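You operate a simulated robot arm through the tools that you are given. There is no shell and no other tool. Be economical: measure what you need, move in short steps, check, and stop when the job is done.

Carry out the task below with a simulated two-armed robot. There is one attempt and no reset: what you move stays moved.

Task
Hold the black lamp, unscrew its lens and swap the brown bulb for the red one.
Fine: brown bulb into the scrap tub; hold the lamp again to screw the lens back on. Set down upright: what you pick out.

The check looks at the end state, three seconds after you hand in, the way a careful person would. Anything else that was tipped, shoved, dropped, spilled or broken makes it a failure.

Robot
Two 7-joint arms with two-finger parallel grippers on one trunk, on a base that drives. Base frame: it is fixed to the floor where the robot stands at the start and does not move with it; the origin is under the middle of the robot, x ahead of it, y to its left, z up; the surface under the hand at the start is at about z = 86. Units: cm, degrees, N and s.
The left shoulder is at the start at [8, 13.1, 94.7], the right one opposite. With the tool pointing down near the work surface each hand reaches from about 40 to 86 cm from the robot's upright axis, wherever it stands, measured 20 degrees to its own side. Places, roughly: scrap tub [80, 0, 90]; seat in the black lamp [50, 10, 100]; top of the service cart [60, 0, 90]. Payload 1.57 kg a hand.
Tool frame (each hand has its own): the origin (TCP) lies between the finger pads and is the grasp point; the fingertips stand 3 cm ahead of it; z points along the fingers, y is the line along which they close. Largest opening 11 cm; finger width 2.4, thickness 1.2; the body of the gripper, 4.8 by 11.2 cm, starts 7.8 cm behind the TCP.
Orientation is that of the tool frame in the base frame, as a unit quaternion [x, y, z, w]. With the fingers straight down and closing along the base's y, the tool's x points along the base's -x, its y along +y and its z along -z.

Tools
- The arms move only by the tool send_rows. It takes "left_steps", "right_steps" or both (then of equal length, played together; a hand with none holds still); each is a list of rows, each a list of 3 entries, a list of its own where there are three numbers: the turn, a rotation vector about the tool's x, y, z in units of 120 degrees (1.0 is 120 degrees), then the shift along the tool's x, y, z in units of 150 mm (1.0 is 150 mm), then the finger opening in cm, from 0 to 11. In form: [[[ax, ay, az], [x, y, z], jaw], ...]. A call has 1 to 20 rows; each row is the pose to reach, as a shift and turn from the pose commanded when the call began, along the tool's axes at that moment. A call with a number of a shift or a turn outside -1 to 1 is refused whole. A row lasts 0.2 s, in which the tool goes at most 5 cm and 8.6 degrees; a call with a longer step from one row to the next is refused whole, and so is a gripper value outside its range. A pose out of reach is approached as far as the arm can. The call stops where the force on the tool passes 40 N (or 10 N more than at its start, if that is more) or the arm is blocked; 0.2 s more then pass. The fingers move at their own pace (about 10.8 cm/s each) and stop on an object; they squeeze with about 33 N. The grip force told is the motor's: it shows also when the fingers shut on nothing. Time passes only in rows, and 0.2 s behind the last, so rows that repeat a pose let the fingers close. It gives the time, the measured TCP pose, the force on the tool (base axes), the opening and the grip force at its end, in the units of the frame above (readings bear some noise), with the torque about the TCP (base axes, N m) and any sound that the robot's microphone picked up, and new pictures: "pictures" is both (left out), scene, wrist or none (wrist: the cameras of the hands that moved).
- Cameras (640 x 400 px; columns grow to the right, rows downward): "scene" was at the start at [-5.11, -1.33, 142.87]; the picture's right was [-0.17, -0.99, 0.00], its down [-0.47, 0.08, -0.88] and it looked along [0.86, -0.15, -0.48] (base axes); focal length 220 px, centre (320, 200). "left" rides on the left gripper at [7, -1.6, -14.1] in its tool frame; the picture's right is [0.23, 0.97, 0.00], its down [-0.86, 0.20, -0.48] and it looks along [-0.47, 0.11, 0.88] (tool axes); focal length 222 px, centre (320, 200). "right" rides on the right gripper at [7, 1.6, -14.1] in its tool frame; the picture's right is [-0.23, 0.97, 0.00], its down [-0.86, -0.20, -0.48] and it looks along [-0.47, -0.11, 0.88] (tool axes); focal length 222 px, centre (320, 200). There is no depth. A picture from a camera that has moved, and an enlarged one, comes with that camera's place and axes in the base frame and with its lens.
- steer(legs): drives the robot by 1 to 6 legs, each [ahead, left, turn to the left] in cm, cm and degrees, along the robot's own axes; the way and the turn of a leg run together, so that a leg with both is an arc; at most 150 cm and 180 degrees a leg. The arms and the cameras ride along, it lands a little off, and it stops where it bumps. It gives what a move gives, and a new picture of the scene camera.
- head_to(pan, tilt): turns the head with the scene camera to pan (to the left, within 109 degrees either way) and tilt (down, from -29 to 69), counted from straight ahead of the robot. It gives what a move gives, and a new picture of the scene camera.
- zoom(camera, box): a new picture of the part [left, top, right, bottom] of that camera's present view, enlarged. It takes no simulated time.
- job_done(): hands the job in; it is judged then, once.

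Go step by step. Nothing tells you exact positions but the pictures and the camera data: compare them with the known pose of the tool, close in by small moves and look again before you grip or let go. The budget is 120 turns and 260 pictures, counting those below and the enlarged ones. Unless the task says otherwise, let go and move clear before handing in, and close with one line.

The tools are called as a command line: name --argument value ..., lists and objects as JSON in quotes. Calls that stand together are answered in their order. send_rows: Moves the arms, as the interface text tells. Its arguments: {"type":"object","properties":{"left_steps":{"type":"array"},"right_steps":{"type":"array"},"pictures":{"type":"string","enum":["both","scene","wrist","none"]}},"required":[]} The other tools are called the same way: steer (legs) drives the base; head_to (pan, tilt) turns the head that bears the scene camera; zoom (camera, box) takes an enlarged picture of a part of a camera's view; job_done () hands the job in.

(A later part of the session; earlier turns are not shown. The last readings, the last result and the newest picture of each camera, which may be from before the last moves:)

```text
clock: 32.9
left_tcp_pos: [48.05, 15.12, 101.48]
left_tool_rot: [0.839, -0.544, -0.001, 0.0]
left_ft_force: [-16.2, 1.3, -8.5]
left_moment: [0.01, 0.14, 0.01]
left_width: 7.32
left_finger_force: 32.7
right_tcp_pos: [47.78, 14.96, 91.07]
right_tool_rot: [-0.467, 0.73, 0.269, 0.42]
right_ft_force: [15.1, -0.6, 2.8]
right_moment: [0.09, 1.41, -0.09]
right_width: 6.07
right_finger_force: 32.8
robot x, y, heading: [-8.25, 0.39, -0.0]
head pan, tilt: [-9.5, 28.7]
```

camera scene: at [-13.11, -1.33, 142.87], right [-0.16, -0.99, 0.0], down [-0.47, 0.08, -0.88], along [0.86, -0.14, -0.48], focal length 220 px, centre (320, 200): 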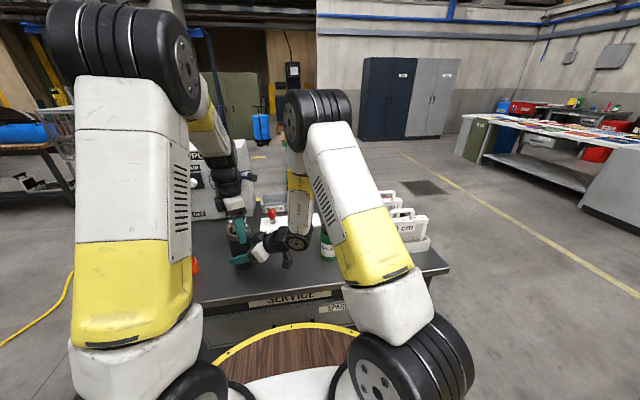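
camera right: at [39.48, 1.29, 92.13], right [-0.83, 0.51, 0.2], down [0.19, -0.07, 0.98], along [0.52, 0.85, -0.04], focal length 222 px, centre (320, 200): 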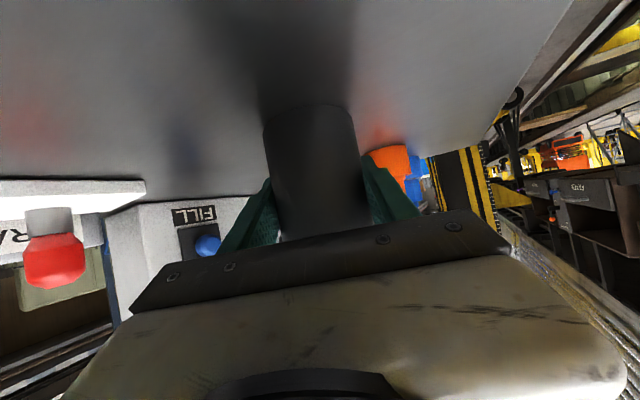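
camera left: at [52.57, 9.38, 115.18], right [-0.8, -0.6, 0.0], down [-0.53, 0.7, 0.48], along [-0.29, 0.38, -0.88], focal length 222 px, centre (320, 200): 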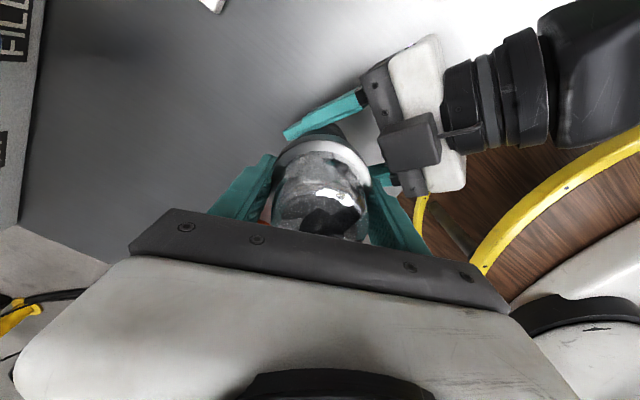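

It rose 0.4 cm with little force, so it may be free. I'll lift a bit more.

send_rows --left_steps '[[[0, 0, 0], [0, 0, -0.02], 4], [[0, 0, 0], [0, 0, -0.04], 4], [[0, 0, 0], [0, 0, -0.06], 4], [[0, 0, 0], [0, 0, -0.06], 4]]' --pictures "wrist"

zoom --camera "scene" --box '[190, 180, 330, 290]'

```text
clock: 33.9
left_tcp_pos: [47.91, 15.08, 102.36]
left_tool_rot: [0.839, -0.544, 0.001, 0.0]
left_ft_force: [-16.0, 4.6, -5.4]
left_moment: [0.1, 0.25, -0.14]
left_width: 7.31
left_finger_force: 32.6
right_tcp_pos: [47.67, 14.96, 91.0]
right_tool_rot: [-0.465, 0.73, 0.269, 0.422]
right_ft_force: [14.9, -4.1, 4.0]
right_moment: [0.4, 1.51, 0.08]
right_width: 6.05
right_finger_force: 32.9
robot x, y, heading: [-7.98, -0.27, 0.0]
head pan, tilt: [-9.5, 28.7]
camera left: at [52.52, 9.5, 116.53], right [-0.8, -0.6, 0.0], down [-0.53, 0.7, 0.48], along [-0.29, 0.38, -0.88], focal length 222 px, centre (320, 200)
```

left: 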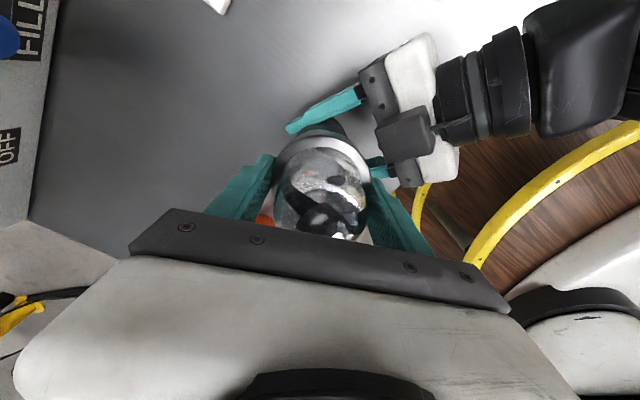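

```text
3.64 times, centred on (260, 235) of scene
camera zoom: at [-13.12, -1.33, 142.87], right [-0.16, -0.99, 0.0], down [-0.47, 0.08, -0.88], along [0.86, -0.14, -0.48], focal length 802 px, centre (538, 73)
```

zoom: 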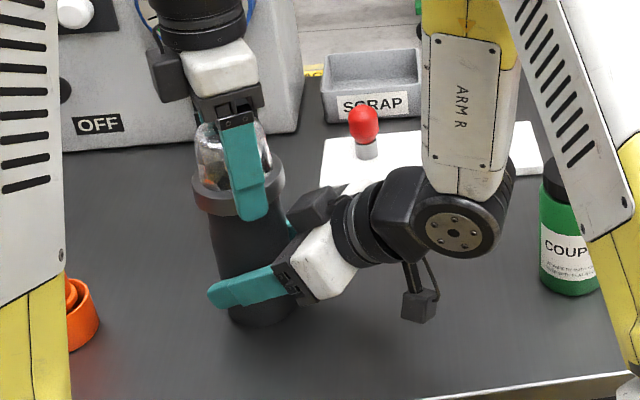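

The collar rises with the fingers, so the lens is off its thread. I'll ease the sideways load and lift it out further.

send_rows --left_steps '[[[0, 0, 0], [-0.005, 0.012, -0.03], 4], [[0, 0, 0], [-0.005, 0.012, -0.06], 4], [[0, 0, 0], [-0.005, 0.012, -0.1], 4], [[0, 0, 0], [-0.005, 0.012, -0.15], 4], [[0, 0, 0], [-0.005, 0.012, -0.2], 4], [[0, 0, 0], [-0.005, 0.012, -0.2], 4]]' --pictures "none"

zoom --camera "scene" --box '[190, 160, 330, 270]'

```text
clock: 35.3
left_tcp_pos: [47.83, 15.1, 105.33]
left_tool_rot: [0.839, -0.543, 0.0, 0.0]
left_ft_force: [-0.3, -0.7, -0.7]
left_moment: [-0.01, 0.01, -0.01]
left_width: 7.31
left_finger_force: 33.2
right_tcp_pos: [47.6, 15.08, 91.02]
right_tool_rot: [-0.465, 0.731, 0.268, 0.421]
right_ft_force: [-1.2, 1.0, -0.3]
right_moment: [-0.02, -0.06, 0.02]
right_width: 6.08
right_finger_force: 33.1
robot x, y, heading: [-7.98, 0.4, -0.0]
head pan, tilt: [-9.5, 28.7]
```

```text
3.64 times, centred on (260, 215) of scene
camera zoom: at [-13.13, -1.33, 142.87], right [-0.16, -0.99, 0.0], down [-0.47, 0.08, -0.88], along [0.86, -0.14, -0.48], focal length 802 px, centre (538, 146)
```

zoom: 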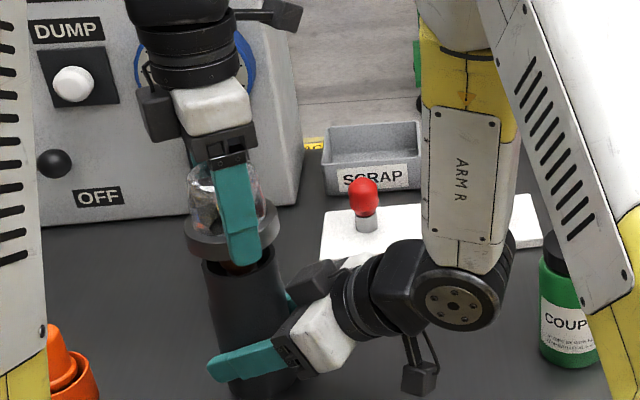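

The lens is off and a brown bulb shows in the socket. I'll lift clear and carry the lens to the open spot at about (60, 24).

send_rows --left_steps '[[[0, 0, 0], [0, 0, -0.13], 4], [[0, 0, 0], [0, 0, -0.27], 4], [[0, 0, 0], [0, 0, -0.4], 4], [[0, 0, 0], [-0.04, -0.2, -0.4], 4], [[0, 0, 0], [-0.08, -0.4, -0.4], 4], [[0, 0, 0], [-0.13, -0.6, -0.4], 4], [[0, 0, 0], [-0.17, -0.8, -0.4], 4], [[0, 0, 0], [-0.211, -0.985, -0.4], 4], [[0, 0, 0], [-0.211, -0.985, -0.15], 4], [[0, 0, 0], [-0.211, -0.985, 0.1], 4], [[0, 0, 0], [-0.211, -0.985, 0.35], 4], [[0, 0, 0], [-0.211, -0.985, 0.55], 4], [[0, 0, 0], [-0.211, -0.985, 0.75], 4], [[0, 0, 0], [-0.211, -0.985, 0.9], 4], [[0, 0, 0], [-0.211, -0.985, 0.9], 4]]'

zoom --camera "scene" --box '[190, 160, 330, 270]'

```text
clock: 38.5
left_tcp_pos: [60.0, 23.92, 91.88]
left_tool_rot: [0.839, -0.545, 0.001, 0.0]
left_ft_force: [-1.1, -0.9, -0.7]
left_moment: [-0.01, 0.03, 0.03]
left_width: 7.3
left_finger_force: 33.0
right_tcp_pos: [47.7, 14.88, 91.07]
right_tool_rot: [-0.466, 0.73, 0.269, 0.421]
right_ft_force: [0.3, 0.0, -0.5]
right_moment: [0.0, 0.01, -0.01]
right_width: 6.07
right_finger_force: 32.9
robot x, y, heading: [-8.28, -0.18, 0.0]
head pan, tilt: [-9.5, 28.7]
camera scene: at [-13.11, -1.33, 142.87], right [-0.16, -0.99, 0.0], down [-0.47, 0.08, -0.88], along [0.86, -0.14, -0.48], focal length 220 px, centre (320, 200)
camera left: at [64.47, 18.37, 106.04], right [-0.8, -0.6, 0.0], down [-0.53, 0.7, 0.48], along [-0.29, 0.38, -0.88], focal length 222 px, centre (320, 200)
```

scene: 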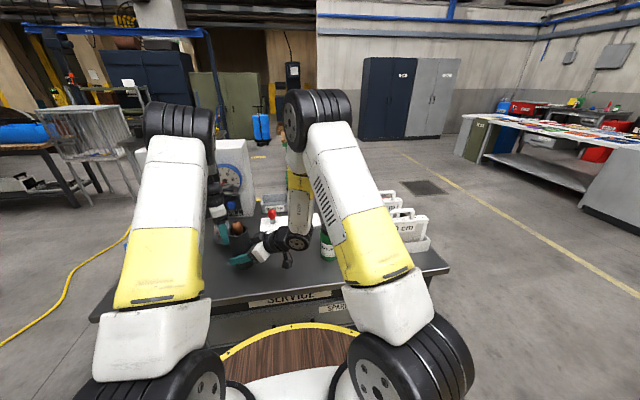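
left: 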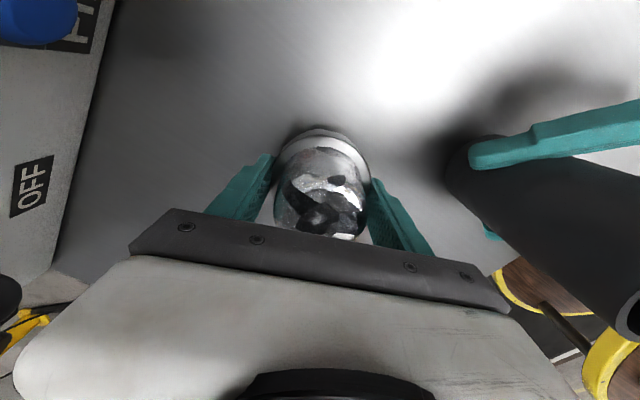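

```text
3.64 times, centred on (260, 215) of scene
camera zoom: at [-13.11, -1.33, 142.87], right [-0.16, -0.99, 0.0], down [-0.47, 0.08, -0.88], along [0.86, -0.14, -0.48], focal length 802 px, centre (538, 146)
```

zoom: 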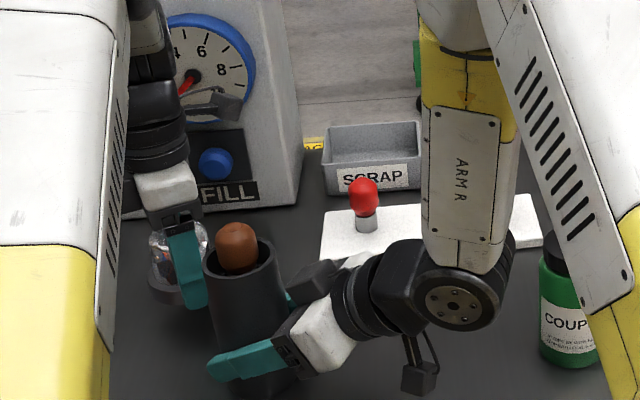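

Brown bulb is visible in the lamp. I'll lower the lens gently toward the table.

send_rows --left_steps '[[[0, 0, 0], [0, 0, 0.04], 4], [[0, 0, 0], [0, 0, 0.08], 4], [[0, 0, 0], [0, 0, 0.11], 4], [[0, 0, 0], [0, 0, 0.13], 4], [[0, 0, 0], [0, 0, 0.13], 4]]' --pictures "wrist"

```text
clock: 39.7
left_tcp_pos: [60.03, 23.93, 89.76]
left_tool_rot: [0.838, -0.545, 0.0, 0.0]
left_ft_force: [-0.4, 0.2, -0.1]
left_moment: [0.02, 0.01, 0.01]
left_width: 7.29
left_finger_force: 33.2
right_tcp_pos: [47.58, 14.94, 91.1]
right_tool_rot: [-0.467, 0.73, 0.27, 0.42]
right_ft_force: [0.4, 0.9, 0.0]
right_moment: [-0.02, 0.0, 0.0]
right_width: 6.07
right_finger_force: 32.8
robot x, y, heading: [-7.8, -0.06, 0.1]
head pan, tilt: [-9.5, 28.7]
camera left: at [64.53, 18.4, 104.06], right [-0.8, -0.6, 0.0], down [-0.53, 0.7, 0.48], along [-0.29, 0.38, -0.88], focal length 222 px, centre (320, 200)
```

left: 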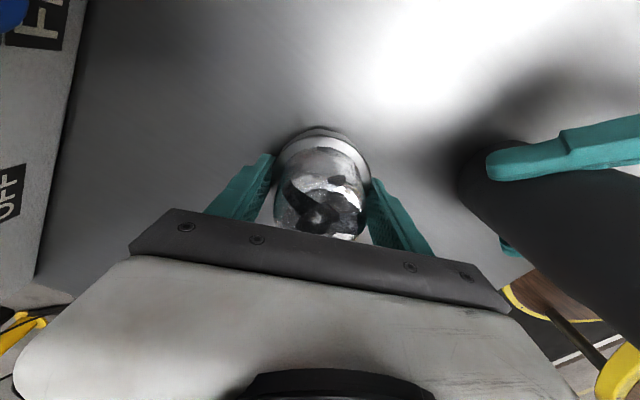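

send_rows --left_steps '[[[0, 0, 0], [0, 0, 0.008], 4], [[0, 0, 0], [0, 0, 0.016], 4], [[0, 0, 0], [0, 0, 0.024], 4], [[0, 0, 0], [0, 0, 0.032], 4], [[0, 0, 0], [0, 0, 0.032], 4]]' --pictures "none"

```text
clock: 40.9
left_tcp_pos: [60.02, 23.96, 89.4]
left_tool_rot: [0.839, -0.544, 0.0, -0.001]
left_ft_force: [0.3, -0.2, -0.9]
left_moment: [-0.02, 0.0, -0.03]
left_width: 7.28
left_finger_force: 33.1
right_tcp_pos: [47.6, 14.98, 90.94]
right_tool_rot: [-0.466, 0.73, 0.269, 0.421]
right_ft_force: [-0.2, -1.0, -0.6]
right_moment: [-0.05, 0.0, 0.02]
right_width: 6.07
right_finger_force: 32.7
robot x, y, heading: [-8.05, -0.03, -0.3]
head pan, tilt: [-9.5, 28.7]
```

I see no contact yet, so I'll keep lowering in 1 mm steps.

send_rows --left_steps '[[[0, 0, 0], [0, 0, 0.006], 4], [[0, 0, 0], [0, 0, 0.012], 4], [[0, 0, 0], [0, 0, 0.016], 4], [[0, 0, 0], [0, 0, 0.016], 4]]' --pictures "none"

zoom --camera "left" --box '[240, 100, 400, 240]'

```text
clock: 41.9
left_tcp_pos: [60.02, 24.05, 89.22]
left_tool_rot: [0.839, -0.545, 0.0, 0.0]
left_ft_force: [-0.2, 0.1, -1.0]
left_moment: [0.02, 0.0, 0.03]
left_width: 7.29
left_finger_force: 32.7
right_tcp_pos: [47.61, 14.93, 90.99]
right_tool_rot: [-0.466, 0.731, 0.269, 0.42]
right_ft_force: [0.2, -0.3, -0.6]
right_moment: [-0.01, -0.03, 0.0]
right_width: 6.07
right_finger_force: 33.1
robot x, y, heading: [-7.91, -0.08, -0.1]
head pan, tilt: [-9.5, 28.7]
```

```text
2.86 times, centred on (320, 170) of left
camera zoom: at [64.53, 18.43, 103.37], right [-0.8, -0.6, 0.0], down [-0.53, 0.7, 0.48], along [-0.29, 0.38, -0.88], focal length 635 px, centre (320, 286)
```

zoom: 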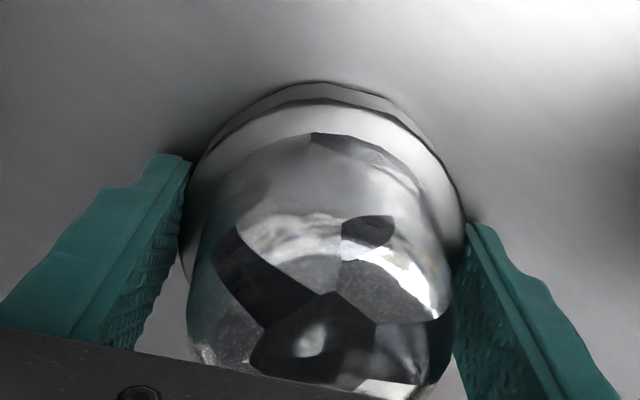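

send_rows --left_steps '[[[0, 0, 0], [0, 0, 0.006], 4], [[0, 0, 0], [0, 0, 0.012], 4], [[0, 0, 0], [0, 0, 0.012], 4]]' --pictures "none"

```text
clock: 42.7
left_tcp_pos: [60.04, 23.96, 88.91]
left_tool_rot: [0.839, -0.545, 0.0, 0.0]
left_ft_force: [-2.4, -0.4, 6.0]
left_moment: [-0.06, 0.29, -0.01]
left_width: 7.27
left_finger_force: 33.0
right_tcp_pos: [47.65, 14.86, 91.04]
right_tool_rot: [-0.466, 0.73, 0.269, 0.42]
right_ft_force: [0.0, -0.4, -0.5]
right_moment: [-0.01, 0.03, -0.01]
right_width: 6.06
right_finger_force: 32.9
robot x, y, heading: [-7.85, 0.11, 0.0]
head pan, tilt: [-9.5, 28.7]
```

Contact at 6 N. I'll open, then rise straight up.

send_rows --left_steps '[[[0, 0, 0], [0, 0, 0], 7.4], [[0, 0, 0], [0, 0, 0], 8], [[0, 0, 0], [0, 0, 0], 9.5], [[0, 0, 0], [0, 0, 0], 10], [[0, 0, 0], [0, 0, -0.1], 10], [[0, 0, 0], [0, 0, -0.3], 10], [[0, 0, 0], [0, 0, -0.5], 10], [[0, 0, 0], [0, 0, -0.75], 10], [[0, 0, 0], [0, 0, -1.0], 10], [[0, 0, 0], [0, 0, -1.0], 10]]' --pictures "both"

zoom --camera "scene" --box '[190, 180, 330, 290]'

zoom --camera "left" --box '[240, 60, 640, 260]'

```text
clock: 44.9
left_tcp_pos: [60.02, 23.96, 103.97]
left_tool_rot: [0.839, -0.544, 0.0, 0.0]
left_ft_force: [-0.2, -0.5, 0.3]
left_moment: [0.03, -0.01, 0.04]
left_width: 9.98
left_finger_force: 0.1
right_tcp_pos: [47.6, 14.88, 91.0]
right_tool_rot: [-0.466, 0.73, 0.269, 0.421]
right_ft_force: [-0.6, 0.5, -0.2]
right_moment: [-0.02, 0.01, 0.01]
right_width: 6.08
right_finger_force: 32.9
robot x, y, heading: [-8.02, -0.03, -0.0]
head pan, tilt: [-9.5, 28.7]
camera scene: at [-13.11, -1.33, 142.87], right [-0.16, -0.99, 0.0], down [-0.47, 0.08, -0.88], along [0.86, -0.14, -0.48], focal length 220 px, centre (320, 200)
camera left: at [64.55, 18.36, 118.22], right [-0.8, -0.6, 0.0], down [-0.53, 0.7, 0.48], along [-0.29, 0.38, -0.88], focal length 222 px, centre (320, 200)
```

scene: 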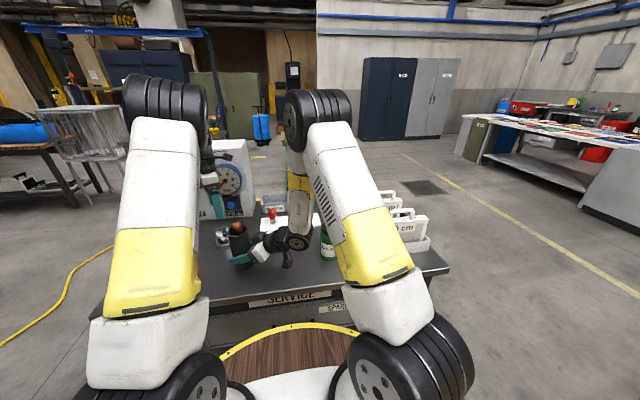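
left: 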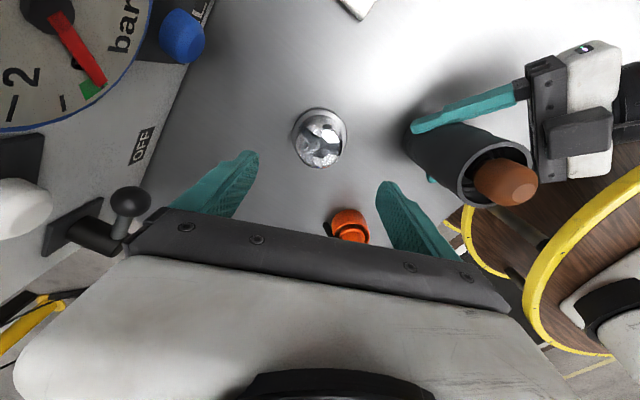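

```text
3.64 times, centred on (260, 235) of scene
camera zoom: at [-13.11, -1.33, 142.87], right [-0.16, -0.99, 0.0], down [-0.47, 0.08, -0.88], along [0.86, -0.14, -0.48], focal length 802 px, centre (538, 73)
```

zoom: 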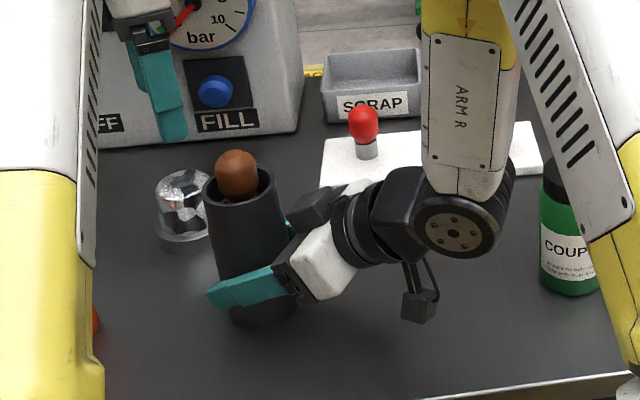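

```text
1.60 times, centred on (440, 160) of left
camera zoom: at [64.55, 18.36, 118.22], right [-0.8, -0.6, 0.0], down [-0.53, 0.7, 0.48], along [-0.29, 0.38, -0.88], focal length 355 px, centre (128, 264)
```

zoom: 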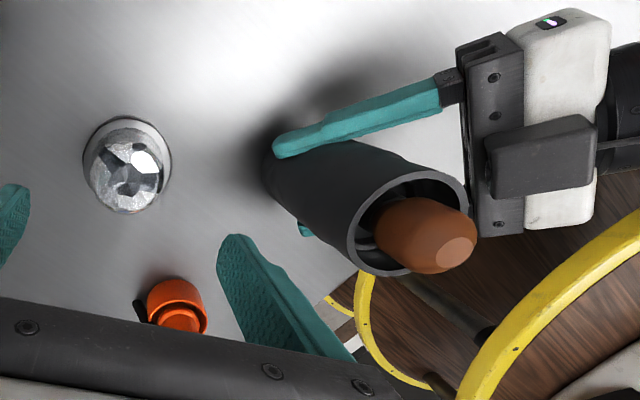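

The lens stands upright at (60, 24). The brown bulb protrudes about 3.8 cm above the rim, its top at z 103. Next I'll move the left hand above it.

send_rows --left_steps '[[[0, 0, 0.0667], [0, 0, -0.2], 8], [[0, 0, 0.1333], [0.0, 0.0, -0.4], 7], [[0, 0, 0.2], [0.02, 0.097, -0.4], 7], [[0, 0, 0.2667], [0.04, 0.195, -0.4], 7], [[0, 0, 0.3333], [0.06, 0.292, -0.4], 7], [[0, 0, 0.4], [0.081, 0.389, -0.4], 7], [[0, 0, 0.4667], [0.101, 0.487, -0.4], 7], [[0, 0, 0.5333], [0.121, 0.584, -0.4], 7], [[0, 0, 0.6], [0.141, 0.681, -0.4], 7], [[0, 0, 0.6667], [0.162, 0.778, -0.4], 7], [[0, 0, 0.7333], [0.182, 0.876, -0.4], 7], [[0, 0, 0.8], [0.202, 0.973, -0.4], 7], [[0, 0, 0.8], [0.202, 0.973, -0.4], 7]]'

zoom --camera "left" --box '[240, 80, 400, 200]'

```text
clock: 47.7
left_tcp_pos: [47.96, 15.33, 109.9]
left_tool_rot: [-0.156, 0.988, 0.0, 0.0]
left_ft_force: [0.3, 0.1, -0.1]
left_moment: [-0.05, 0.0, 0.0]
left_width: 7.0
left_finger_force: 0.0
right_tcp_pos: [47.65, 14.88, 91.18]
right_tool_rot: [-0.466, 0.73, 0.269, 0.421]
right_ft_force: [-0.3, -0.5, -0.2]
right_moment: [-0.05, 0.0, 0.0]
right_width: 6.1
right_finger_force: 32.8
robot x, y, heading: [-7.85, 0.04, 0.0]
head pan, tilt: [-9.5, 28.7]
camera scene: at [-13.12, -1.33, 142.87], right [-0.16, -0.99, 0.0], down [-0.47, 0.08, -0.88], along [0.86, -0.14, -0.48], focal length 220 px, centre (320, 200)
camera left: at [41.98, 11.66, 124.19], right [-0.52, 0.86, 0.0], down [0.75, 0.45, 0.48], along [0.41, 0.25, -0.88], focal length 222 px, centre (320, 200)
```

scene: 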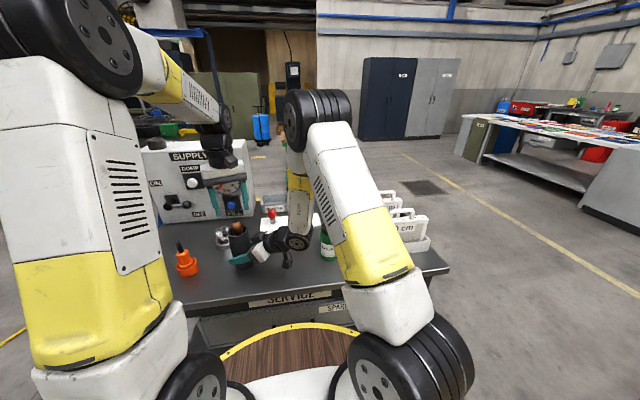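
left: 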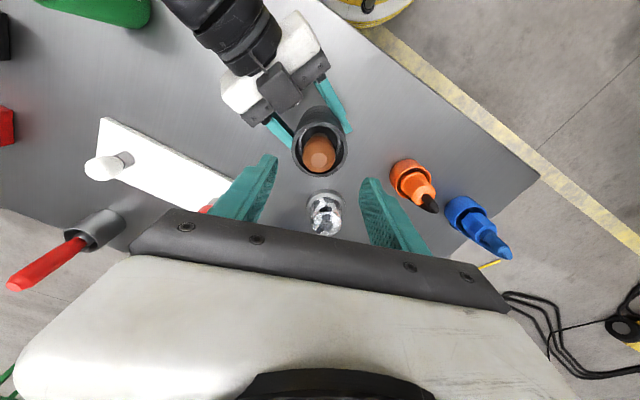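

```text
3.33 times, centred on (320, 140) of left
camera zoom: at [41.98, 11.66, 124.19], right [-0.52, 0.86, 0.0], down [0.75, 0.45, 0.48], along [0.41, 0.25, -0.88], focal length 740 px, centre (320, 400)
```

zoom: 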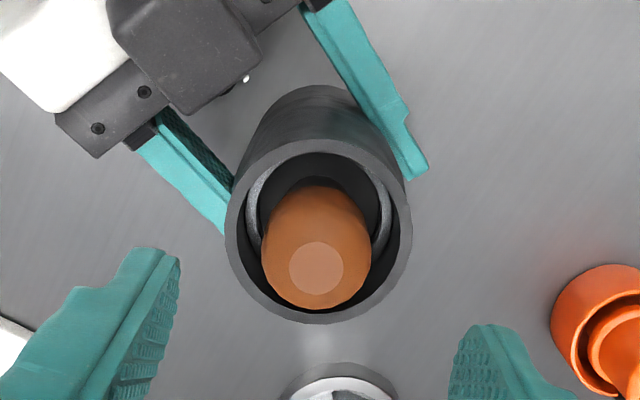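

The bulb is centred at (48, 15.2) and about 3.3 cm across. I'll descend and grip its head above the rim.

send_rows --left_steps '[[[0, 0, 0], [0, 0.007, 0.1], 6.5], [[0, 0, 0], [0, 0.007, 0.2], 6.5], [[0, 0, 0], [0, 0.007, 0.3], 6.5], [[0, 0, 0], [0, 0.007, 0.4], 6.5], [[0, 0, 0], [0, 0.007, 0.46], 6.5], [[0, 0, 0], [0, 0.007, 0.46], 5], [[0, 0, 0], [0, 0.007, 0.46], 4], [[0, 0, 0], [0, 0.007, 0.46], 3], [[0, 0, 0], [0, 0.007, 0.46], 1], [[0, 0, 0], [0, 0.007, 0.46], 1]]' --pictures "wrist"

zoom --camera "scene" --box '[190, 180, 330, 290]'

```text
clock: 49.9
left_tcp_pos: [47.95, 15.26, 103.02]
left_tool_rot: [-0.156, 0.988, 0.0, 0.0]
left_ft_force: [2.5, -13.3, 5.2]
left_moment: [-0.82, -0.11, 0.51]
left_width: 5.78
left_finger_force: 33.0
right_tcp_pos: [47.62, 14.95, 91.12]
right_tool_rot: [-0.467, 0.73, 0.269, 0.42]
right_ft_force: [-1.9, 13.2, -7.0]
right_moment: [-0.84, -0.02, -0.43]
right_width: 6.05
right_finger_force: 33.1
robot x, y, heading: [-7.84, -0.07, 0.2]
head pan, tilt: [-9.5, 28.7]
camera left: at [41.97, 11.67, 117.27], right [-0.52, 0.86, 0.0], down [0.75, 0.45, 0.48], along [0.41, 0.25, -0.88], focal length 222 px, centre (320, 200)
```

left: 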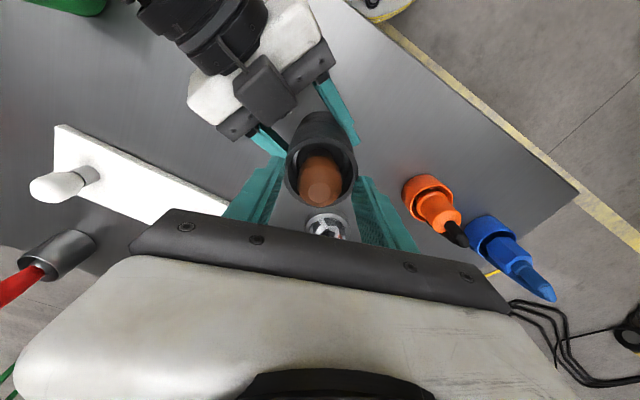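

```text
3.64 times, centred on (260, 235) of scene
camera zoom: at [-13.11, -1.33, 142.87], right [-0.16, -0.99, 0.0], down [-0.47, 0.08, -0.88], along [0.86, -0.14, -0.48], focal length 802 px, centre (538, 73)
```

zoom: 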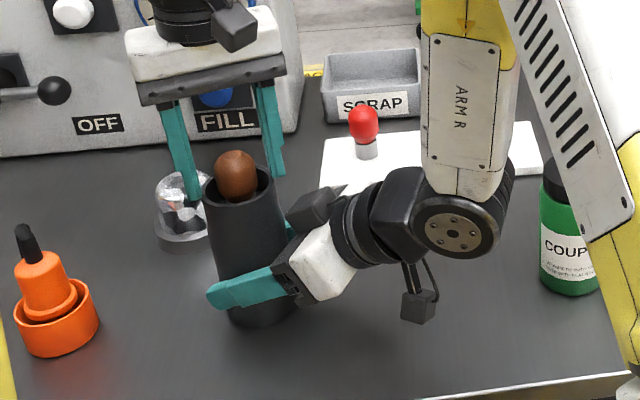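

The fingers closed on the rim, which is higher than I estimated. I'll open, rise 1.4 cm and close on the bulb's head.

send_rows --left_steps '[[[0, 0, 0], [0, 0, 0], 6.5], [[0, 0, 0], [0, 0, 0], 6.5], [[0, 0, 0], [0, 0, -0.05], 6.5], [[0, 0, 0], [0, 0, -0.1], 6.5], [[0, 0, 0], [0, 0, -0.1], 5], [[0, 0, 0], [0, 0, -0.1], 4], [[0, 0, 0], [0, 0, -0.1], 3], [[0, 0, 0], [0, 0, -0.1], 2], [[0, 0, 0], [0, 0, -0.1], 2]]' --pictures "wrist"

zoom --camera "scene" --box '[190, 180, 330, 290]'

```text
clock: 51.9
left_tcp_pos: [47.79, 15.52, 104.65]
left_tool_rot: [-0.157, 0.988, 0.0, 0.0]
left_ft_force: [0.1, -0.7, 1.8]
left_moment: [-0.05, 0.03, 0.01]
left_width: 3.01
left_finger_force: 32.4
right_tcp_pos: [47.63, 14.92, 91.0]
right_tool_rot: [-0.466, 0.731, 0.269, 0.42]
right_ft_force: [0.8, 0.4, -1.8]
right_moment: [0.01, 0.05, 0.01]
right_width: 6.1
right_finger_force: 33.2
robot x, y, heading: [-8.17, -0.02, -0.1]
head pan, tilt: [-9.5, 28.7]
camera left: at [41.98, 11.77, 118.77], right [-0.52, 0.86, 0.0], down [0.75, 0.45, 0.48], along [0.41, 0.25, -0.88], focal length 222 px, centre (320, 200)
```

left: 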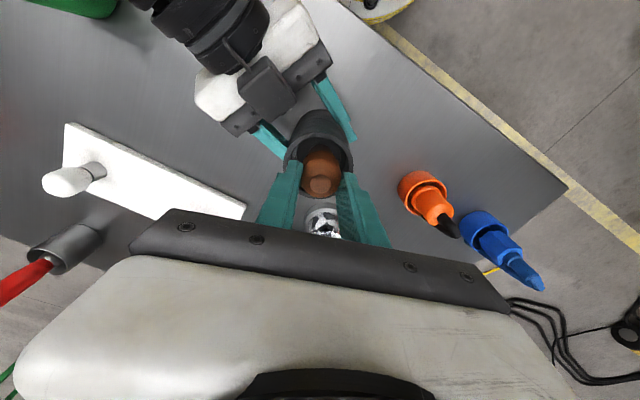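

```text
3.64 times, centred on (260, 235) of scene
camera zoom: at [-13.12, -1.33, 142.87], right [-0.16, -0.99, 0.0], down [-0.47, 0.08, -0.88], along [0.86, -0.14, -0.48], focal length 802 px, centre (538, 73)
```

zoom: 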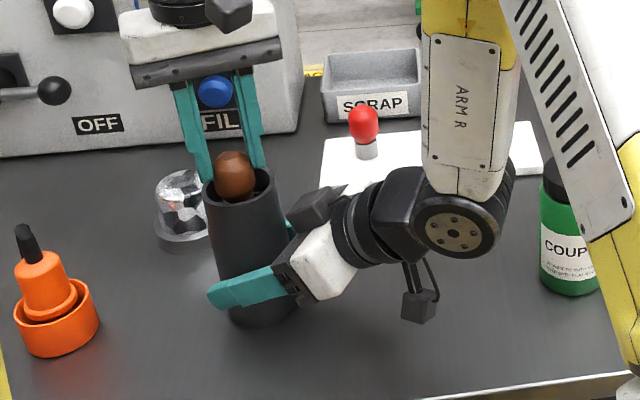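

The bulb is gripped at 3.0 cm. I'll try a small straight pull.

send_rows --left_steps '[[[0, 0, 0], [0, 0, -0.01], 2], [[0, 0, 0], [0, 0, -0.02], 2], [[0, 0, 0], [0, 0, -0.03], 2], [[0, 0, 0], [0, 0, -0.03], 2]]' --pictures "none"

```text
clock: 52.9
left_tcp_pos: [47.95, 15.45, 105.05]
left_tool_rot: [-0.156, 0.988, 0.0, 0.0]
left_ft_force: [-0.4, 0.7, 0.2]
left_moment: [0.02, 0.0, 0.01]
left_width: 3.05
left_finger_force: 33.3
right_tcp_pos: [47.71, 14.93, 91.14]
right_tool_rot: [-0.466, 0.731, 0.269, 0.421]
right_ft_force: [-0.5, -1.0, 0.5]
right_moment: [0.01, 0.02, -0.04]
right_width: 6.08
right_finger_force: 33.2
robot x, y, heading: [-7.76, -0.14, 0.3]
head pan, tilt: [-9.5, 28.7]
```

It comes freely, so I'll lift it out.

send_rows --left_steps '[[[0, 0, 0], [0, 0, -0.1], 2], [[0, 0, 0], [0, 0, -0.2], 2], [[0, 0, 0], [0, 0, -0.35], 2], [[0, 0, 0], [0, 0, -0.5], 2], [[0, 0, 0], [0, 0, -0.65], 2], [[0, 0, 0], [0, 0, -0.8], 2], [[0, 0, 0], [0, 0, -0.8], 2]]'

zoom --camera "scene" --box '[190, 120, 330, 290]'

zoom --camera "left" --box '[240, 80, 400, 240]'

```text
clock: 54.5
left_tcp_pos: [47.92, 15.37, 116.99]
left_tool_rot: [-0.156, 0.988, 0.0, -0.001]
left_ft_force: [0.1, 0.9, -0.4]
left_moment: [-0.03, 0.02, 0.0]
left_width: 3.03
left_finger_force: 33.3
right_tcp_pos: [47.68, 14.93, 91.08]
right_tool_rot: [-0.466, 0.731, 0.269, 0.421]
right_ft_force: [0.7, 0.0, 1.3]
right_moment: [-0.01, 0.02, 0.0]
right_width: 6.06
right_finger_force: 32.9
robot x, y, heading: [-7.78, -0.17, -0.2]
head pan, tilt: [-9.5, 28.7]
camera scene: at [-13.12, -1.33, 142.87], right [-0.16, -0.99, 0.0], down [-0.47, 0.08, -0.88], along [0.86, -0.14, -0.48], focal length 220 px, centre (320, 200)
camera left: at [42.01, 11.79, 131.31], right [-0.52, 0.86, 0.0], down [0.75, 0.45, 0.48], along [0.41, 0.25, -0.88], focal length 222 px, centre (320, 200)
```

scene: 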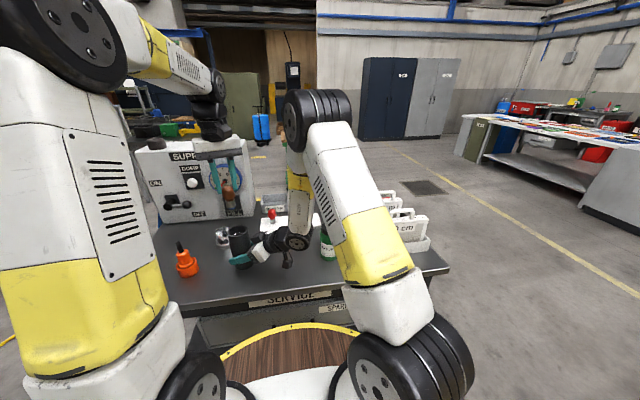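
left: 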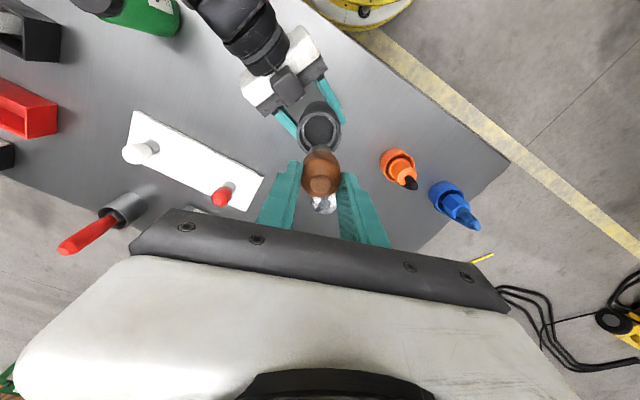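

```text
2.35 times, centred on (260, 205) of scene
camera zoom: at [-13.12, -1.33, 142.87], right [-0.16, -0.99, 0.0], down [-0.47, 0.08, -0.88], along [0.86, -0.14, -0.48], focal length 519 px, centre (461, 188)
```

zoom: 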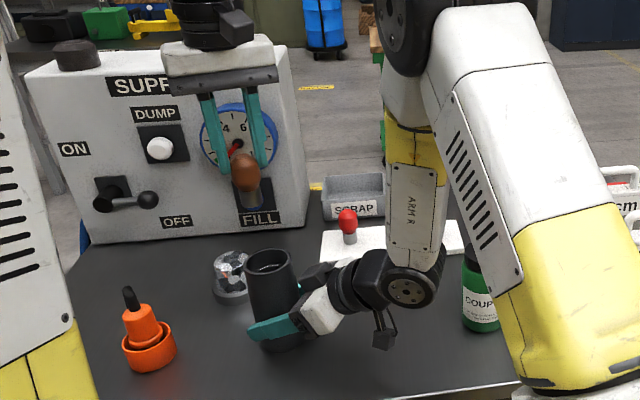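

```text
2.50 times, centred on (320, 160) of left
camera zoom: at [42.01, 11.79, 131.31], right [-0.52, 0.86, 0.0], down [0.75, 0.45, 0.48], along [0.41, 0.25, -0.88], focal length 555 px, centre (320, 300)
```

zoom: 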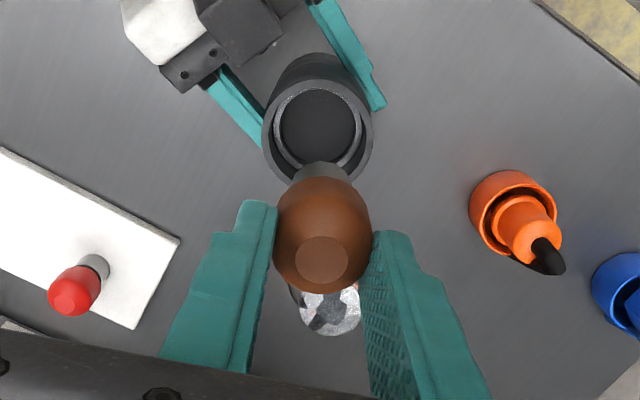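

The bulb is out. The tub will need the robot further forward, so I'll look down first to check the clearance between the base and the cart.

head_to --pan 0 --tilt 69

```text
clock: 55.5
left_tcp_pos: [47.92, 15.33, 116.99]
left_tool_rot: [-0.157, 0.988, 0.0, 0.001]
left_ft_force: [-0.7, -0.4, -0.8]
left_moment: [0.04, -0.01, 0.01]
left_width: 3.02
left_finger_force: 32.8
right_tcp_pos: [47.68, 14.9, 91.05]
right_tool_rot: [-0.466, 0.731, 0.269, 0.421]
right_ft_force: [0.1, -0.4, -0.4]
right_moment: [-0.04, 0.04, -0.03]
right_width: 6.05
right_finger_force: 33.2
robot x, y, heading: [-8.04, 0.09, 0.1]
head pan, tilt: [0.0, 68.8]
camera scene: at [-16.49, 0.17, 137.53], right [0.0, -1.0, 0.0], down [-0.93, 0.0, -0.36], along [0.36, 0.0, -0.93], focal length 220 px, centre (320, 200)
```

scene: 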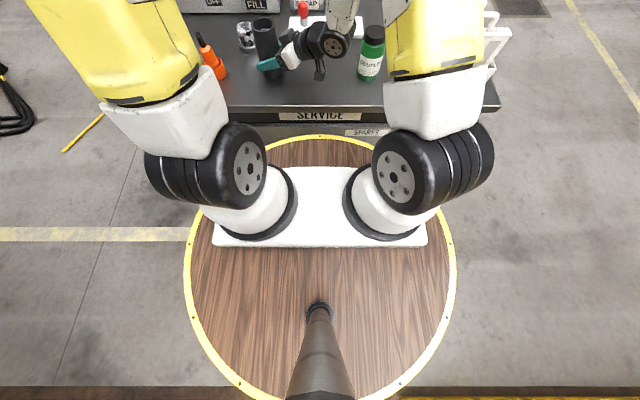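

The base disc is about 11 cm from the cart edge now, so driving ahead 8 cm is safe. First I'll release the lamp with the right hand and back off along its approach line.

send_rows --right_steps '[[[0, 0, 0], [0, 0, 0], 6.5], [[0, 0, 0], [0, 0, 0], 8], [[0, 0, 0], [0, 0, 0], 10], [[0, 0, 0], [0, 0, 0], 11], [[0, 0, 0], [0, 0, -0.15], 11], [[0, 0, 0], [0, 0, -0.3], 11], [[0, 0, 0], [0, 0, -0.5], 11], [[0, 0, 0], [0, 0, -0.7], 11], [[0, 0, 0], [0, 0, -0.867], 11], [[0, 0, 0], [0, 0, -0.867], 11]]' --pictures "none"

send_rows --right_steps '[[[0, 0, 0], [-0.106, -0.03, -0.137], 11], [[0, 0, 0], [-0.212, -0.061, -0.273], 11], [[0, 0, 0], [-0.318, -0.092, -0.41], 11], [[0, 0, 0], [-0.423, -0.122, -0.547], 11], [[0, 0, 0], [-0.529, -0.153, -0.683], 11], [[0, 0, 0], [-0.635, -0.183, -0.82], 11], [[0, 0, 0], [-0.635, -0.183, -0.82], 11]]' --pictures "none"

head_to --pan 0 --tilt 32

```text
clock: 57.7
left_tcp_pos: [48.02, 15.36, 117.02]
left_tool_rot: [-0.156, 0.988, 0.0, 0.0]
left_ft_force: [0.7, 0.1, 0.6]
left_moment: [0.0, -0.01, 0.0]
left_width: 3.03
left_finger_force: 33.2
right_tcp_pos: [42.79, 4.53, 97.55]
right_tool_rot: [-0.466, 0.731, 0.269, 0.421]
right_ft_force: [0.2, 0.1, -0.2]
right_moment: [-0.02, -0.01, 0.0]
right_width: 11.02
right_finger_force: 0.2
robot x, y, heading: [-8.07, -0.13, -0.1]
head pan, tilt: [0.0, 68.8]
```

```text
clock: 59.3
left_tcp_pos: [48.02, 15.33, 116.95]
left_tool_rot: [-0.157, 0.988, 0.0, 0.001]
left_ft_force: [0.0, 0.0, -0.8]
left_moment: [0.04, 0.0, -0.04]
left_width: 3.01
left_finger_force: 32.9
right_tcp_pos: [42.9, -1.79, 111.95]
right_tool_rot: [-0.466, 0.73, 0.269, 0.421]
right_ft_force: [0.3, 0.9, -0.5]
right_moment: [-0.02, 0.01, 0.01]
right_width: 11.02
right_finger_force: 0.0
robot x, y, heading: [-8.26, 0.02, 0.2]
head pan, tilt: [0.0, 68.8]
```

```text
clock: 60.4
left_tcp_pos: [47.86, 15.34, 117.06]
left_tool_rot: [-0.157, 0.988, 0.0, 0.0]
left_ft_force: [0.0, -0.2, -0.8]
left_moment: [0.01, 0.02, -0.03]
left_width: 3.0
left_finger_force: 32.9
right_tcp_pos: [42.92, -1.76, 112.0]
right_tool_rot: [-0.466, 0.73, 0.269, 0.421]
right_ft_force: [-0.4, -0.9, -0.3]
right_moment: [-0.02, -0.01, 0.0]
right_width: 10.98
right_finger_force: 0.2
robot x, y, heading: [-7.62, -0.01, -0.1]
head pan, tilt: [0.0, 32.0]
camera scene: at [-13.15, 0.17, 142.35], right [0.0, -1.0, 0.0], down [-0.53, 0.0, -0.85], along [0.85, 0.0, -0.53], focal length 220 px, centre (320, 200)
```

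scene: 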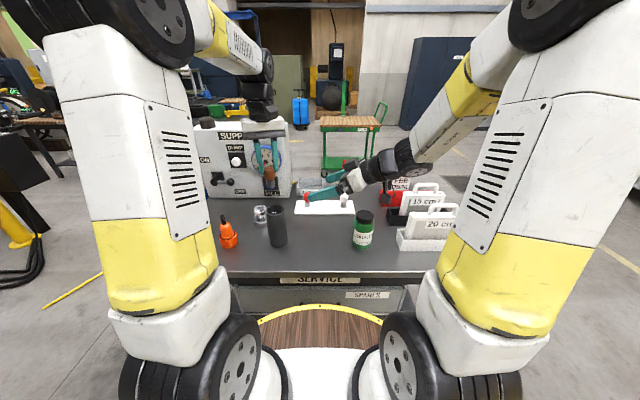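

I'll move the right hand 14 cm to the right to give the left arm room, then drive ahead 8 cm.

send_rows --right_steps '[[[0, 0, 0], [0.09, -0.085, -0.157], 11], [[0, 0, 0], [0.18, -0.17, -0.314], 11], [[0, 0, 0], [0.27, -0.255, -0.471], 11], [[0, 0, 0], [0.36, -0.338, -0.628], 11], [[0, 0, 0], [0.43, -0.4, -0.74], 11], [[0, 0, 0], [0.43, -0.4, -0.74], 11]]' --pictures "none"

steer --legs '[[8, 0, 0]]'

zoom --camera "scene" --box '[200, 120, 400, 260]'

```text
clock: 61.8
left_tcp_pos: [47.98, 15.42, 116.94]
left_tool_rot: [-0.157, 0.988, -0.001, 0.0]
left_ft_force: [-0.2, 0.1, -0.2]
left_moment: [-0.03, 0.0, 0.05]
left_width: 3.02
left_finger_force: 32.7
right_tcp_pos: [42.81, -16.04, 111.93]
right_tool_rot: [-0.465, 0.731, 0.268, 0.421]
right_ft_force: [0.2, 0.1, -1.0]
right_moment: [-0.01, 0.03, -0.01]
right_width: 11.0
right_finger_force: 0.0
robot x, y, heading: [-8.27, 0.18, -0.3]
head pan, tilt: [0.0, 32.0]
```

```text
clock: 62.8
left_tcp_pos: [55.92, 15.52, 117.08]
left_tool_rot: [-0.158, 0.987, 0.0, 0.0]
left_ft_force: [-1.3, -0.8, -0.8]
left_moment: [-0.02, -0.05, 0.01]
left_width: 3.04
left_finger_force: 33.4
right_tcp_pos: [51.02, -15.9, 111.89]
right_tool_rot: [-0.465, 0.731, 0.269, 0.422]
right_ft_force: [-0.1, 0.8, -0.5]
right_moment: [0.01, 0.0, 0.02]
right_width: 11.01
right_finger_force: 0.0
robot x, y, heading: [-0.11, -0.16, -0.2]
head pan, tilt: [0.0, 32.0]
camera scene: at [-5.06, 0.17, 142.36], right [0.0, -1.0, 0.0], down [-0.53, 0.0, -0.85], along [0.85, 0.0, -0.53], focal length 220 px, centre (320, 200)
```

scene: 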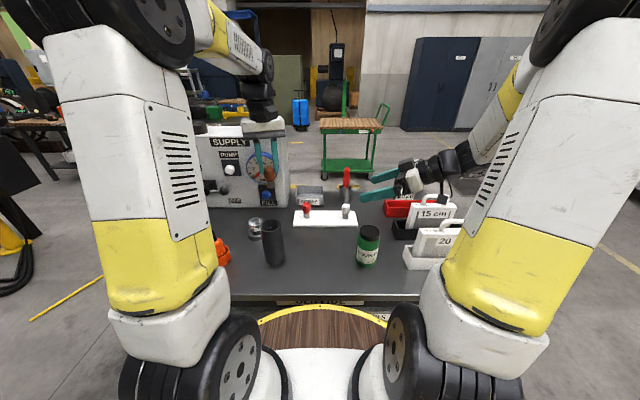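

```text
2.86 times, centred on (300, 190) of scene
camera zoom: at [-5.06, 0.17, 142.36], right [0.0, -1.0, 0.0], down [-0.53, 0.0, -0.85], along [0.85, 0.0, -0.53], focal length 630 px, centre (377, 229)
```

zoom: 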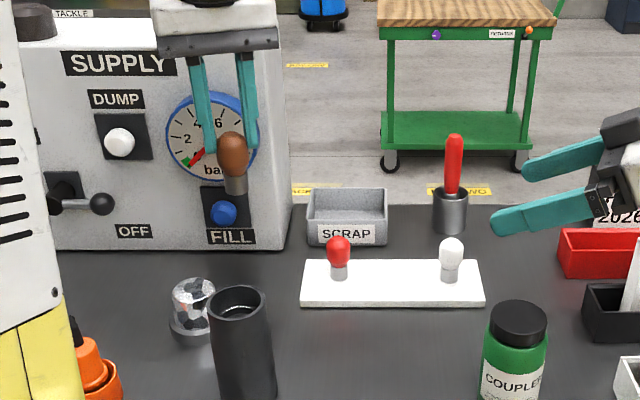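

The tub spans x 79.5–90 and y −1.5 to 11. I'll carry the bulb toward it, first to (65, 4.5) and then over the tub.

send_rows --left_steps '[[[0, 0, 0.05], [-0.06, -0.15, 0], 1.5], [[0, 0, 0.1], [-0.12, -0.3, 0], 1.5], [[0, 0, 0.15], [-0.18, -0.45, 0.05], 1.5], [[0, 0, 0.15], [-0.24, -0.6, 0.15], 1.5], [[0, 0, 0.15], [-0.3, -0.75, 0.25], 1.5], [[0, 0, 0.15], [-0.35, -0.885, 0.333], 1.5], [[0, 0, 0.15], [-0.35, -0.885, 0.333], 1.5]]' --pictures "none"

send_rows --left_steps '[[[0, 0, 0], [-0.2, 0, 0], 1.5], [[0, 0, 0], [-0.4, 0, 0], 1.5], [[0, 0, 0], [-0.6, 0, 0], 1.5], [[0, 0, 0], [-0.8, 0, 0], 1.5], [[0, 0, 0], [-1.0, 0, 0], 1.5], [[0, 0, 0], [-1.0, 0, 0], 1.5]]'

```text
clock: 64.4
left_tcp_pos: [65.18, 4.34, 112.07]
left_tool_rot: [0.0, 1.0, 0.001, -0.001]
left_ft_force: [-1.1, 0.5, -0.6]
left_moment: [0.02, -0.03, -0.02]
left_width: 3.02
left_finger_force: 33.1
right_tcp_pos: [50.93, -15.94, 111.86]
right_tool_rot: [-0.466, 0.73, 0.269, 0.421]
right_ft_force: [-0.4, 0.2, 0.1]
right_moment: [0.02, 0.02, -0.02]
right_width: 11.01
right_finger_force: 0.0
robot x, y, heading: [0.3, -0.19, 0.1]
head pan, tilt: [0.0, 32.0]
```

```text
clock: 65.8
left_tcp_pos: [77.05, 4.83, 111.26]
left_tool_rot: [-0.001, 1.0, -0.001, -0.001]
left_ft_force: [-0.5, 0.1, -0.8]
left_moment: [0.01, -0.02, -0.02]
left_width: 3.02
left_finger_force: 32.6
left hand out of reach, approached as far as the arm can: row 4, 5, 6
right_tcp_pos: [51.06, -16.0, 111.96]
right_tool_rot: [-0.466, 0.731, 0.269, 0.42]
right_ft_force: [0.8, -0.1, 0.0]
right_moment: [-0.03, -0.02, -0.01]
right_width: 11.01
right_finger_force: 0.0
robot x, y, heading: [0.19, 0.15, 0.3]
head pan, tilt: [0.0, 32.0]
camera scene: at [-5.04, 0.16, 142.36], right [0.0, -1.0, 0.0], down [-0.53, 0.0, -0.85], along [0.85, 0.0, -0.53], focal length 220 px, centre (320, 200)
camera left: at [70.2, 3.31, 125.37], right [-0.23, 0.97, 0.0], down [0.86, 0.2, 0.48], along [0.47, 0.11, -0.88], focal length 222 px, centre (320, 200)
```

scene: 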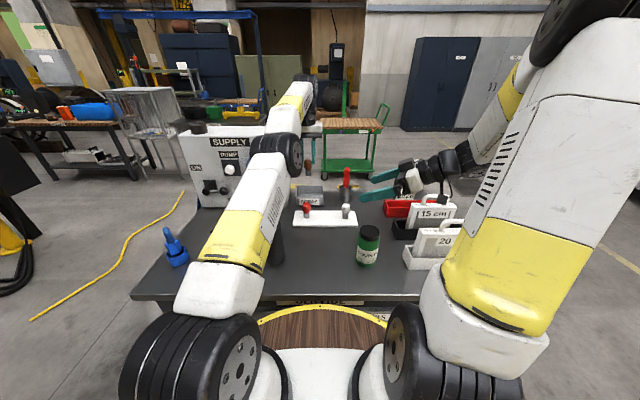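
left: 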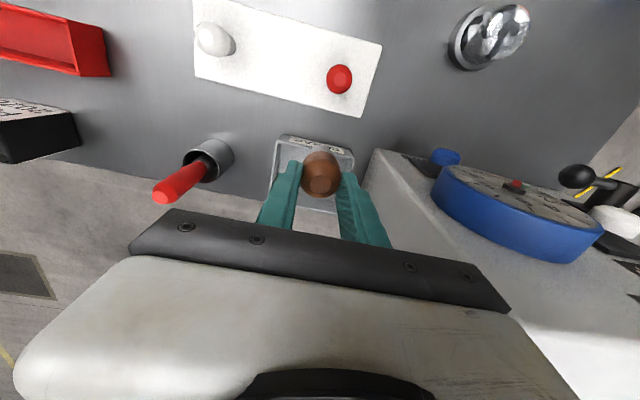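

The arm is at its limit at this height. I'll pull back, turn the robot 18° to the right so the left shoulder comes forward, and try again.

send_rows --left_steps '[[[0, 0, 0], [0.25, 0, 0], 1.5], [[0, 0, 0], [0.5, 0, -0.1], 1.5], [[0, 0, 0], [0.75, 0, -0.2], 1.5], [[0, 0, 0], [1.0, 0, -0.3], 1.5], [[0, 0, 0], [1.0, 0, -0.3], 1.5]]' --pictures "none"

steer --legs '[[0, 0, -18]]'

```text
clock: 67.0
left_tcp_pos: [61.93, 4.97, 115.51]
left_tool_rot: [-0.001, 1.0, 0.0, 0.0]
left_ft_force: [-0.3, -0.2, -1.7]
left_moment: [-0.03, 0.0, 0.0]
left_width: 3.01
left_finger_force: 33.1
right_tcp_pos: [50.95, -15.85, 111.96]
right_tool_rot: [-0.466, 0.731, 0.269, 0.421]
right_ft_force: [0.2, -0.9, -0.7]
right_moment: [-0.02, -0.01, -0.02]
right_width: 11.01
right_finger_force: 0.1
robot x, y, heading: [0.22, -0.32, -0.1]
head pan, tilt: [0.0, 32.0]
```

```text
clock: 68.4
left_tcp_pos: [60.44, -14.17, 115.71]
left_tool_rot: [0.155, 0.988, 0.001, 0.0]
left_ft_force: [-0.2, 0.6, -0.1]
left_moment: [0.0, 0.0, -0.01]
left_width: 3.03
left_finger_force: 33.0
right_tcp_pos: [43.7, -30.68, 111.94]
right_tool_rot: [-0.347, 0.794, 0.2, 0.457]
right_ft_force: [-0.8, -0.5, -0.5]
right_moment: [0.02, 0.01, 0.01]
right_width: 11.01
right_finger_force: 0.1
robot x, y, heading: [0.49, -0.12, -17.7]
head pan, tilt: [0.0, 32.0]
camera scene: at [-4.8, 1.7, 142.36], right [-0.31, -0.95, 0.0], down [-0.5, 0.16, -0.85], along [0.81, -0.26, -0.53], focal length 220 px, centre (320, 200)
```

scene: 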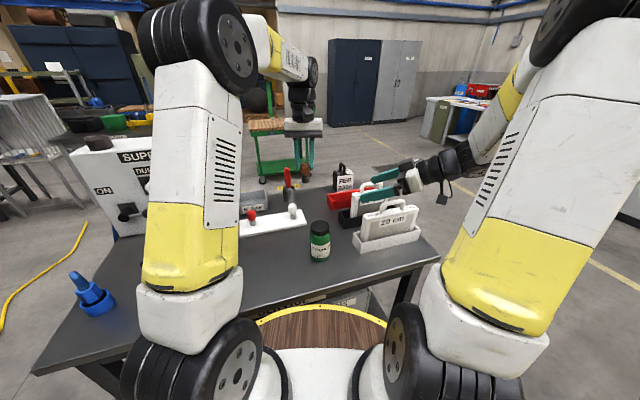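

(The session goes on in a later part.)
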